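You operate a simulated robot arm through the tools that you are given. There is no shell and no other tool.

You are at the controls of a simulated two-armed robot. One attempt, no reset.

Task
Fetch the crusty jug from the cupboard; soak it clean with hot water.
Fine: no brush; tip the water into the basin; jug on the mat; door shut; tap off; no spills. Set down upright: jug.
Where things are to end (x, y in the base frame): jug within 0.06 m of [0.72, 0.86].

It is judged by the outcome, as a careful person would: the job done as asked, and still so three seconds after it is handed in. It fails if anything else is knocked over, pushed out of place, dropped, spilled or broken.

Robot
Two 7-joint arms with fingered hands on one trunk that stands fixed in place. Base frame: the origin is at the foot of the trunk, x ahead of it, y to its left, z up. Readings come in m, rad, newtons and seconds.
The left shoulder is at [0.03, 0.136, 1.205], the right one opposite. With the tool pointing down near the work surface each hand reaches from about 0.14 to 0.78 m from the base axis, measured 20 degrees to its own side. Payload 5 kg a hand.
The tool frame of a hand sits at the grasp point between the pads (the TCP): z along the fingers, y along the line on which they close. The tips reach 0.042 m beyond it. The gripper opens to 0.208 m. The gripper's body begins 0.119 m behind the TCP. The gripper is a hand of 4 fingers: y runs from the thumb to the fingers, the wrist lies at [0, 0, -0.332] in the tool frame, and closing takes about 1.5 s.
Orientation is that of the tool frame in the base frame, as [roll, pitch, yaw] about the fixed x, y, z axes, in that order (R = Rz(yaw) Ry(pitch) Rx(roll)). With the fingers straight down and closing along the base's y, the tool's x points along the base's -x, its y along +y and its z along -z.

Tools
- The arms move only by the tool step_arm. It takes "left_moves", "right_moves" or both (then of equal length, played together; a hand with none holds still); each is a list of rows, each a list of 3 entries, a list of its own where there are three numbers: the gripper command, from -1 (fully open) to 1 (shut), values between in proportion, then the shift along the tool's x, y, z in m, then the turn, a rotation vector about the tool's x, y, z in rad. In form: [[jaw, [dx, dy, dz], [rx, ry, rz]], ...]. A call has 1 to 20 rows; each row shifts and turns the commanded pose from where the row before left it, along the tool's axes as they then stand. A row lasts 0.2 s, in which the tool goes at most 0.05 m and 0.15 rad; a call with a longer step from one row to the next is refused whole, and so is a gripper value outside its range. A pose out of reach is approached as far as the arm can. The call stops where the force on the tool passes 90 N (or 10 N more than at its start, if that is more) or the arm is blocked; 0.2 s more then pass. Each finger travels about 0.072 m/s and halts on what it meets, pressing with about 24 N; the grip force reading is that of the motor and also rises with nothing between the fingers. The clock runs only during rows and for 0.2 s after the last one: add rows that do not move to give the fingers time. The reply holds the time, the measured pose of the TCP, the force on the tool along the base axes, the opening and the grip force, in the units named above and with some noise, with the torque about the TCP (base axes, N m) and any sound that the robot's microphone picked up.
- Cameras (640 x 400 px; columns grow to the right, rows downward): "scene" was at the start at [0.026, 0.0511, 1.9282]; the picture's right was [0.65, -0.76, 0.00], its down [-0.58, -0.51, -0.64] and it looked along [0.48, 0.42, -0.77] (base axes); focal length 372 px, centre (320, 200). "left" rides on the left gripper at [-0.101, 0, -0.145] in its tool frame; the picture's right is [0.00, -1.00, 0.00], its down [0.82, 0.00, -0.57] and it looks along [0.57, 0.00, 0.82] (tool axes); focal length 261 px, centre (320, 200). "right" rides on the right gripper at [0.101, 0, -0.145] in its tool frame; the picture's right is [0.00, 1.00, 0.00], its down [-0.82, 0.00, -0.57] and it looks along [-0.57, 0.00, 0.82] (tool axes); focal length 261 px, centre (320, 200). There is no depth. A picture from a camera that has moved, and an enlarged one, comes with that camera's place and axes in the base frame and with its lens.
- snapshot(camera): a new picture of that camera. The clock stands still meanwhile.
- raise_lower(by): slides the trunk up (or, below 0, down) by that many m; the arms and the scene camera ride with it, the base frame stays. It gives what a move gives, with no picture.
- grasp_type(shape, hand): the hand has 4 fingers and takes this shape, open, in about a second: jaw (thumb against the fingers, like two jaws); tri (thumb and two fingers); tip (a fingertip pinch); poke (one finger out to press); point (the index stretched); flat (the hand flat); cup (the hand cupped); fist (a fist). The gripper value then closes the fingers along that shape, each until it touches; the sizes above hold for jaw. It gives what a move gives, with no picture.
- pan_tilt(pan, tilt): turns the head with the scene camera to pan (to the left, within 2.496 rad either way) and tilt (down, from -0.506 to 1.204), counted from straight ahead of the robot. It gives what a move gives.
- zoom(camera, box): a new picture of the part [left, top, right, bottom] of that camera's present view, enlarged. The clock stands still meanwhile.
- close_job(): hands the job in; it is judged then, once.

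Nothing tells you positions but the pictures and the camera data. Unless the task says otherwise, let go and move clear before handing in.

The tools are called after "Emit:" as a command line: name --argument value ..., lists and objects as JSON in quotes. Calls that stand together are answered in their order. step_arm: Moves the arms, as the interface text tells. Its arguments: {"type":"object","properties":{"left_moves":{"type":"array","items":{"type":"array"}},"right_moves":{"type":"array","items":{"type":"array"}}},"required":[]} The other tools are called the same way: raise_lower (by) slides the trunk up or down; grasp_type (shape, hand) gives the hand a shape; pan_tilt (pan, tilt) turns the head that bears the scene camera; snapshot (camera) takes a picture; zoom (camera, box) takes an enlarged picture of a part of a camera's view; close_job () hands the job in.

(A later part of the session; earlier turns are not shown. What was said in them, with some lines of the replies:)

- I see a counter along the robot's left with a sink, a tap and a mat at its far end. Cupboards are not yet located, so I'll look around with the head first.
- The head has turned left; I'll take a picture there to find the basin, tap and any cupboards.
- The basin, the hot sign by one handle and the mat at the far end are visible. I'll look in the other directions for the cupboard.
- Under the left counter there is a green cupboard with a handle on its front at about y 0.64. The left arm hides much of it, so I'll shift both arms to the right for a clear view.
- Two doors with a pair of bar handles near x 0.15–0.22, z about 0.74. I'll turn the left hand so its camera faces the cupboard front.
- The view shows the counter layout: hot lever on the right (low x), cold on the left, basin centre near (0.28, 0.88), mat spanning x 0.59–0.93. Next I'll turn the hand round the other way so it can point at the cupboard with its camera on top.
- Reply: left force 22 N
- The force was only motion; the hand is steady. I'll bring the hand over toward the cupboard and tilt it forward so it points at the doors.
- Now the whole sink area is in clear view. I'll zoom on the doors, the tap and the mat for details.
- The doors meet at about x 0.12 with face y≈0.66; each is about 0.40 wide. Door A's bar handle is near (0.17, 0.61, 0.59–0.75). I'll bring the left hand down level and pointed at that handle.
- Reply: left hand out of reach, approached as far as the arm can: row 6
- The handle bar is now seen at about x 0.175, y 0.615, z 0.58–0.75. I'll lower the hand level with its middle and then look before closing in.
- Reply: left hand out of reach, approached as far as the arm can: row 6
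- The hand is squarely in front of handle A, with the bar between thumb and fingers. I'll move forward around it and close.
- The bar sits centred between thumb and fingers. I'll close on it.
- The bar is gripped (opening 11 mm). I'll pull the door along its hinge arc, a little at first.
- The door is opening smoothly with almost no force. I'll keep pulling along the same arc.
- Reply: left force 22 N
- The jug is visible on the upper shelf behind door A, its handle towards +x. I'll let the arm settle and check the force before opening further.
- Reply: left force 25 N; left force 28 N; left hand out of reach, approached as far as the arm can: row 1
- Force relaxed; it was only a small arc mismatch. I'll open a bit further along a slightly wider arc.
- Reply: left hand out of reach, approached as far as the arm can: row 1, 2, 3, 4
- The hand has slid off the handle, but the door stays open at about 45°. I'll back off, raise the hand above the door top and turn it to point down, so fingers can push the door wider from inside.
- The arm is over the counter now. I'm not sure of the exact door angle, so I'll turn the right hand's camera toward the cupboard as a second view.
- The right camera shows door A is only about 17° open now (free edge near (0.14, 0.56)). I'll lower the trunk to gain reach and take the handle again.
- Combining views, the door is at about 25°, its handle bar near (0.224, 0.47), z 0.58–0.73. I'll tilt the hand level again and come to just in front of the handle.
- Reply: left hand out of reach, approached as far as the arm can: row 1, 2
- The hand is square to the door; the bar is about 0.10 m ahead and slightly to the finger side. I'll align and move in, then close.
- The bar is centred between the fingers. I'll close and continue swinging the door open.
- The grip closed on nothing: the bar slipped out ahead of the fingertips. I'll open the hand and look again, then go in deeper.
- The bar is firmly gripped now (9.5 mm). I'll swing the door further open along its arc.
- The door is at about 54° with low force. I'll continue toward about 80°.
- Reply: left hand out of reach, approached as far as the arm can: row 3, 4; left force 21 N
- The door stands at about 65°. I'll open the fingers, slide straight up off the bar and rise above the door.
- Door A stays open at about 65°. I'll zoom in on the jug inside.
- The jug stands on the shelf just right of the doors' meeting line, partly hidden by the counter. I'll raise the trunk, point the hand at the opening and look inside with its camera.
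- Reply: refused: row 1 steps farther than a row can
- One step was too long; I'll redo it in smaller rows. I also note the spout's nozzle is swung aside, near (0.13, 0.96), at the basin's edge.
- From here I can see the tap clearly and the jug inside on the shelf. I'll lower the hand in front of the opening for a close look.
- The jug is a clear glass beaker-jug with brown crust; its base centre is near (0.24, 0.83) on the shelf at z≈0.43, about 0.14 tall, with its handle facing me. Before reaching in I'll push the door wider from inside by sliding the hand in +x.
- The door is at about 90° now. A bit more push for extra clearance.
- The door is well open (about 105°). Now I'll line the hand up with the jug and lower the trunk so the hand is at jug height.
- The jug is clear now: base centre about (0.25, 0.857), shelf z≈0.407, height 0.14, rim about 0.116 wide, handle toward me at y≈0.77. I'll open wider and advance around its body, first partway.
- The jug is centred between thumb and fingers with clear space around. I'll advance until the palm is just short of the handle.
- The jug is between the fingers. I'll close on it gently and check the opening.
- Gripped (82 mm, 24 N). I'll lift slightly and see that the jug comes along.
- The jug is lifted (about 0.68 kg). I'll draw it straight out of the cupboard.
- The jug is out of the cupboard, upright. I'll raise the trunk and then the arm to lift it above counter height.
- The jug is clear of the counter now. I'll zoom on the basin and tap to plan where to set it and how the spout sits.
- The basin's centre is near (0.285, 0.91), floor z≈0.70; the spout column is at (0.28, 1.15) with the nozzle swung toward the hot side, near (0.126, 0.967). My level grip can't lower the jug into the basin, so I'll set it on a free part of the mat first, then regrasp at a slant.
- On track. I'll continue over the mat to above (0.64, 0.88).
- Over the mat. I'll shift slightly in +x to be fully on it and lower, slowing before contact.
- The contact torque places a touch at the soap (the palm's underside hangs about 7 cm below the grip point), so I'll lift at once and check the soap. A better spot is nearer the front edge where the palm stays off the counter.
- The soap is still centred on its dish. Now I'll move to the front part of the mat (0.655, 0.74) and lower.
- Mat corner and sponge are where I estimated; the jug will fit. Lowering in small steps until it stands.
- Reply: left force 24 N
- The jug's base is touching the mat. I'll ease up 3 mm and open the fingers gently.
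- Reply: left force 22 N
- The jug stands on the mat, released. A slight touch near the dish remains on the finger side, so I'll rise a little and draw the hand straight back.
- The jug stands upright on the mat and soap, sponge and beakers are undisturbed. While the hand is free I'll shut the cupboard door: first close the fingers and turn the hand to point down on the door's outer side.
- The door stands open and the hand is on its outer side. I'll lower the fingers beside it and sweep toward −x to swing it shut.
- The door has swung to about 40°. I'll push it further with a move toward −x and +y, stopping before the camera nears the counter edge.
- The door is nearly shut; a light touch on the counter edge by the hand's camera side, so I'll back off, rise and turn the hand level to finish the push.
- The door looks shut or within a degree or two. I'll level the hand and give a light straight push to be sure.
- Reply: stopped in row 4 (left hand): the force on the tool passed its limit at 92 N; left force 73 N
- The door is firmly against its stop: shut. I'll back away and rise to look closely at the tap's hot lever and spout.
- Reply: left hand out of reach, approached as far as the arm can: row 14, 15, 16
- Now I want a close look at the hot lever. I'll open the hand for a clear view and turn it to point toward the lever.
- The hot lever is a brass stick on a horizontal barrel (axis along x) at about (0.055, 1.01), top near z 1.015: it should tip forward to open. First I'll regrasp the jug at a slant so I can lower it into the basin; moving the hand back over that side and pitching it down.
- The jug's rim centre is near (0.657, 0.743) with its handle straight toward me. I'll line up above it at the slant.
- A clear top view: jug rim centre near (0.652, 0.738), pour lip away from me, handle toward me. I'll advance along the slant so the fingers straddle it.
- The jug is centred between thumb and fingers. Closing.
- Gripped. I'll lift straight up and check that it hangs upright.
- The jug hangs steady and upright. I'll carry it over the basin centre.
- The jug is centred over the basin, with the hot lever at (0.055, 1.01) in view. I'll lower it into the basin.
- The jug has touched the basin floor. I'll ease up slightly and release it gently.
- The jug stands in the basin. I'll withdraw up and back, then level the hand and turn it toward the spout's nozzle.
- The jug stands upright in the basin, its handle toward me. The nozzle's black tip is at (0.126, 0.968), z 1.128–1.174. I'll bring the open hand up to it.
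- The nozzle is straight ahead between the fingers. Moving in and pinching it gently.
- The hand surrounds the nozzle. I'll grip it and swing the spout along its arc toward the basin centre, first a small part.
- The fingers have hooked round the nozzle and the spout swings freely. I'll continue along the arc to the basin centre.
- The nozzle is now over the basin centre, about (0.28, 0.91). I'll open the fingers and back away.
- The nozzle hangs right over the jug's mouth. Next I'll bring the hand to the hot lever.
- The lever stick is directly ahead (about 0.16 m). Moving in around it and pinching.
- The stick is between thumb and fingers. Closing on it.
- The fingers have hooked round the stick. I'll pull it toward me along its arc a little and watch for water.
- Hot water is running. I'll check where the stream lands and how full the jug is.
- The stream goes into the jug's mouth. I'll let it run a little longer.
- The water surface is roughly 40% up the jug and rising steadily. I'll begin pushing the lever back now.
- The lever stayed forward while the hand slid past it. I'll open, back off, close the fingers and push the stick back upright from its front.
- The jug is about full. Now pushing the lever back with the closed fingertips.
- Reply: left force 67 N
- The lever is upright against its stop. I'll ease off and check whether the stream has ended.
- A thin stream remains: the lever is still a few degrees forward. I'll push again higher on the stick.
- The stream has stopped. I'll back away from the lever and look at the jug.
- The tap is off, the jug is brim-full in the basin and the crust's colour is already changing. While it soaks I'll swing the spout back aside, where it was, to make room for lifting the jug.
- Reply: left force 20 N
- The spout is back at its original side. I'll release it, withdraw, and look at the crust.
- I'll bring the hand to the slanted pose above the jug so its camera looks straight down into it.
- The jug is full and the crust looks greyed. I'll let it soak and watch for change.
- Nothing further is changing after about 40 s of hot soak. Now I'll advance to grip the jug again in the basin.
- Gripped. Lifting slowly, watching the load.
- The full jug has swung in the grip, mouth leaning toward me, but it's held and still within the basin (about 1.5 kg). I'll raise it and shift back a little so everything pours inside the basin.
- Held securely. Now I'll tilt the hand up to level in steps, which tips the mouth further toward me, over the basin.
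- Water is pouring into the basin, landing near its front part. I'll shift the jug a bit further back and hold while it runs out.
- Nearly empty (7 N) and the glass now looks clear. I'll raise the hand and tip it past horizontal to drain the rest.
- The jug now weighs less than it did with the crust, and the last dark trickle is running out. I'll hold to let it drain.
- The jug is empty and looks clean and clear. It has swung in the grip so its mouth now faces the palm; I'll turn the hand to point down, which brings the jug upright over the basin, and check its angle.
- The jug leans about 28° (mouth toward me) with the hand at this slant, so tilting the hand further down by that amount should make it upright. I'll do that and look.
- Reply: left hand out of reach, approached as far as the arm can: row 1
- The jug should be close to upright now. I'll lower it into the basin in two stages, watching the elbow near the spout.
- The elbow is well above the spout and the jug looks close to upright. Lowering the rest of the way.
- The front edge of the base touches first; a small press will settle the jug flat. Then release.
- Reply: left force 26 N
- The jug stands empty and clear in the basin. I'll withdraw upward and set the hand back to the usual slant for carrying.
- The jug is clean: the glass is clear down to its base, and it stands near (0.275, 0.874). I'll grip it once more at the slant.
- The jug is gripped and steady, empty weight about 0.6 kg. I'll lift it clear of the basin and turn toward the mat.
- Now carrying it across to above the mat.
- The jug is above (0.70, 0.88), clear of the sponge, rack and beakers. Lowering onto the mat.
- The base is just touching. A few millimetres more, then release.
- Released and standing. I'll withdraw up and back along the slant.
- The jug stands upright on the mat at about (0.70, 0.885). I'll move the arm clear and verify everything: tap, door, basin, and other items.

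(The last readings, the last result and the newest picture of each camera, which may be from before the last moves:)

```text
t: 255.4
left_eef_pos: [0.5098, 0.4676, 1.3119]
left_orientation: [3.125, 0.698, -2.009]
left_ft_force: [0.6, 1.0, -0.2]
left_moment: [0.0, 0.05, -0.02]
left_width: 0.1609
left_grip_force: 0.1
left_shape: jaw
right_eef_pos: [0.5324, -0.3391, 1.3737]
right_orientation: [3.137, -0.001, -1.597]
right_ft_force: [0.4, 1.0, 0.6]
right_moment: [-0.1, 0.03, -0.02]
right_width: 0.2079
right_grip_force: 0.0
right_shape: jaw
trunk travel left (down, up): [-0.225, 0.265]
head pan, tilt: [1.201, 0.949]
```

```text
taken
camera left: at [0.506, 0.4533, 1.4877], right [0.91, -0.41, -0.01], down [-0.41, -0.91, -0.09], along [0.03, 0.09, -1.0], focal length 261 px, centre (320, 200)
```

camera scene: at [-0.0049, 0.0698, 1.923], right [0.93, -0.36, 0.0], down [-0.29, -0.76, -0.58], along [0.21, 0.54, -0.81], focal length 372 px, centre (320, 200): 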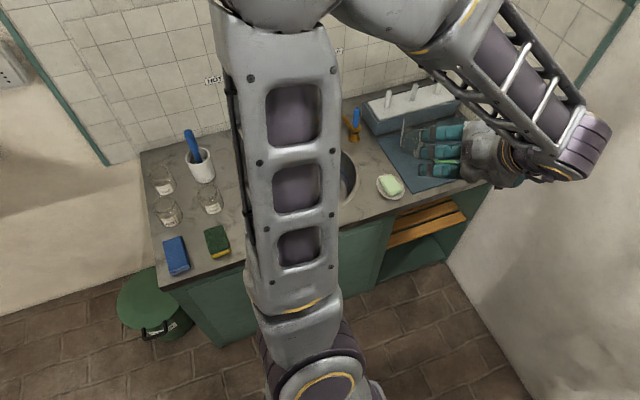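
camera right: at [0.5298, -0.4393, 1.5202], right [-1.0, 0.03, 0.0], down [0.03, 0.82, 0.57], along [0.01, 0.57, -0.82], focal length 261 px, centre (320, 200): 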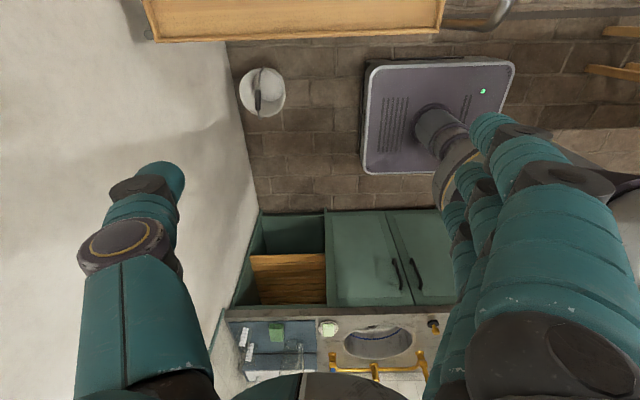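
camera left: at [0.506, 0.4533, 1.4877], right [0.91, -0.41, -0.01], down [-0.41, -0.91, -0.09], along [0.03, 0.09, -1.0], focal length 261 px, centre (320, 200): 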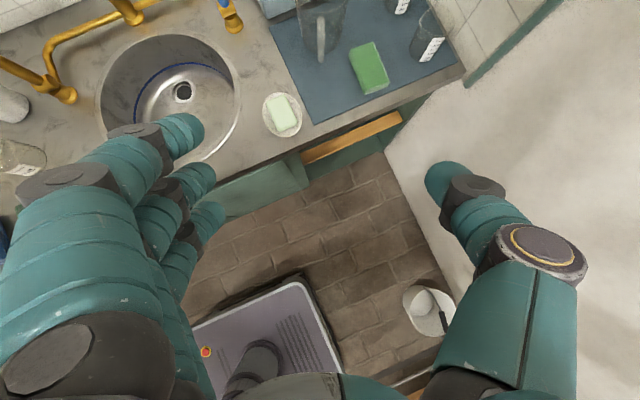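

Emit:
step_arm --left_moves '[[-0.4, [0, 0, 0], [0, -0.145, 0]], [-0.4, [0, 0, 0], [0, -0.145, 0]], [-0.4, [0, 0, 0], [0, -0.145, 0]], [-0.4, [0, 0, 0], [0, -0.145, 0]], [-0.4, [0, 0, 0], [0, -0.145, 0]], [-0.4, [0, 0, 0], [0, -0.145, 0]], [-0.4, [0, 0, 0], [-0.146, 0, 0]], [-0.4, [0, 0, 0], [-0.146, 0, 0]], [-0.4, [0, 0, 0], [-0.146, 0, 0]], [-0.4, [0.04, 0.03, 0], [0, 0, 0]], [-0.4, [0.04, 0.03, 0], [0, 0, 0]], [-0.4, [0.04, 0.03, 0], [0, 0, 0]], [-0.4, [0.04, 0.03, 0], [0, 0, 0]], [-0.4, [0, 0, 0], [0, 0, 0]]]'

Emit:
snapshot --camera "left"

Emit:
snapshot --camera "scene"

```text
t: 258.4
left_eef_pos: [0.3854, 0.466, 1.1539]
left_orientation: [1.287, 1.561, 2.868]
left_ft_force: [-0.2, -0.2, -0.5]
left_moment: [-0.01, 0.01, -0.03]
left_width: 0.146
left_grip_force: 0.0
left_shape: jaw
right_eef_pos: [0.5321, -0.3394, 1.3745]
right_orientation: [3.137, 0.0, -1.595]
right_ft_force: [-1.1, 0.4, -0.7]
right_moment: [-0.02, -0.02, -0.02]
right_width: 0.2076
right_grip_force: 0.0
right_shape: jaw
trunk travel left (down, up): [-0.225, 0.265]
head pan, tilt: [1.201, 0.949]
```

```text
taken
camera left: at [0.39, 0.3224, 1.2549], right [1.0, 0.01, -0.01], down [0.0, -0.57, -0.82], along [-0.01, 0.82, -0.57], focal length 261 px, centre (320, 200)
```

left: 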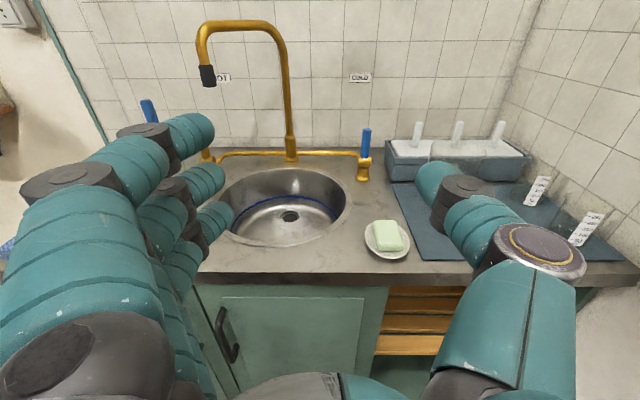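

```text
taken
camera scene: at [-0.0061, 0.0693, 1.9231], right [0.93, -0.36, 0.0], down [-0.29, -0.76, -0.58], along [0.21, 0.54, -0.81], focal length 372 px, centre (320, 200)
```

scene: 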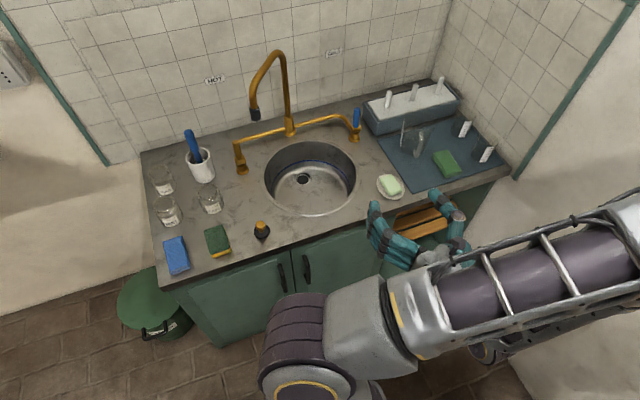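

Now the whole area is in view. I'll zoom in to check the tap, the jug on the mat, the door seam and the counter for any spilled water.

Emit:
zoom --camera "scene" --box '[220, 40, 380, 220]'

Emit:
zoom --camera "scene" --box '[350, 80, 520, 210]'

Emit:
zoom --camera "scene" --box '[140, 200, 420, 360]'

Emit:
zoom --camera "right" --box '[220, 200, 460, 390]'

```text
2.22 times, centred on (300, 130) of scene
camera zoom: at [-0.0061, 0.0693, 1.9231], right [0.93, -0.36, 0.0], down [-0.29, -0.76, -0.58], along [0.21, 0.54, -0.81], focal length 826 px, centre (364, 356)
```

zoom: 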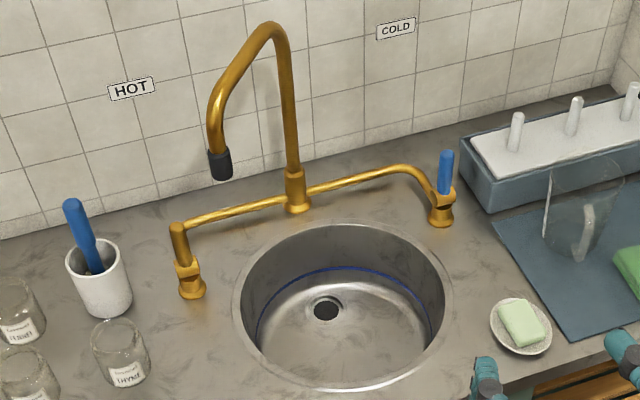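

```text
3.08 times, centred on (435, 145) of scene
camera zoom: at [-0.0061, 0.0693, 1.9231], right [0.93, -0.36, 0.0], down [-0.29, -0.76, -0.58], along [0.21, 0.54, -0.81], focal length 1144 px, centre (-34, 369)
```

zoom: 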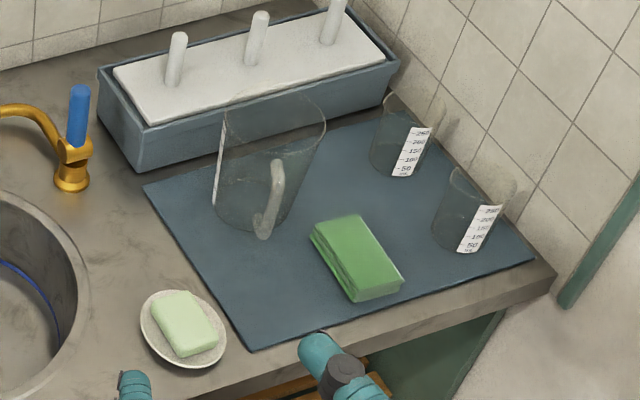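

```text
2.29 times, centred on (280, 280) of scene
camera zoom: at [-0.0061, 0.0693, 1.9231], right [0.93, -0.36, 0.0], down [-0.29, -0.76, -0.58], along [0.21, 0.54, -0.81], focal length 850 px, centre (411, 17)
```

zoom: 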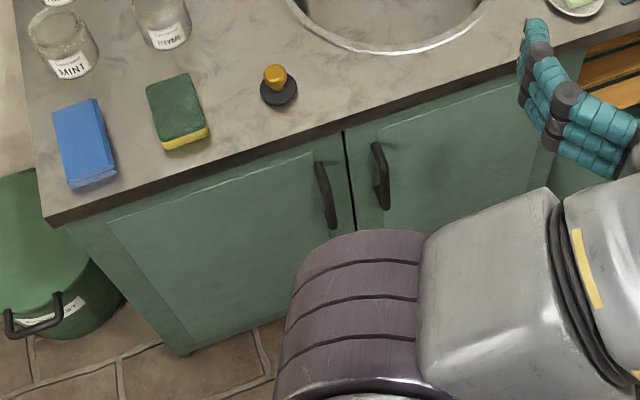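

```text
2.11 times, centred on (340, 295) of right
camera zoom: at [0.5288, -0.4397, 1.5206], right [-1.0, 0.03, 0.0], down [0.03, 0.82, 0.57], along [0.01, 0.57, -0.82], focal length 549 px, centre (278, 0)
```

zoom: 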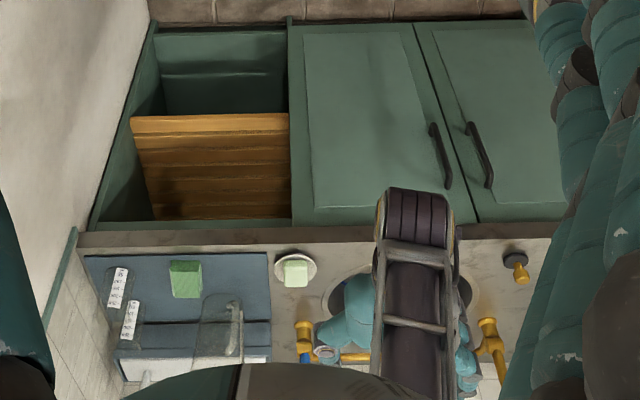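

Everything checks out: the jug is clean, empty and upright on the mat at about (0.695, 0.88). The tap is off, the door is shut and the basin has drained. There is no water on the counter, and the soap, sponges, jars, beakers and plug are in place. The hands are clear, so I'm handing in.

Emit:
close_job

```text
The job is handed in.
```

The crusty jug is now clean and empty, standing upright on the mat at about (0.695, 0.88), roughly 0.03 m from the target. I have handed the job in; no verdict has come back.

- **Soaking:** I filled the jug to the brim with hot water in the basin and let it soak for about 40 seconds. I then tipped it out, all within the basin. The crust came away and the glass looked clear down to its base.
- **Tap:** The hot lever is back upright and the water has stopped. I swung the spout over the basin to fill the jug, then returned it to where it was.
- **Door:** The cupboard door I opened is pressed shut against its stop.
- **Spills:** I saw no water on the counter, and the basin has drained.
- **Other items:** The hand touched the soap while I was first setting the jug down. The soap stayed on its dish, and nothing else looked moved in the final pictures.

I waited until nothing in the jug was visibly changing, since no soak time was given.
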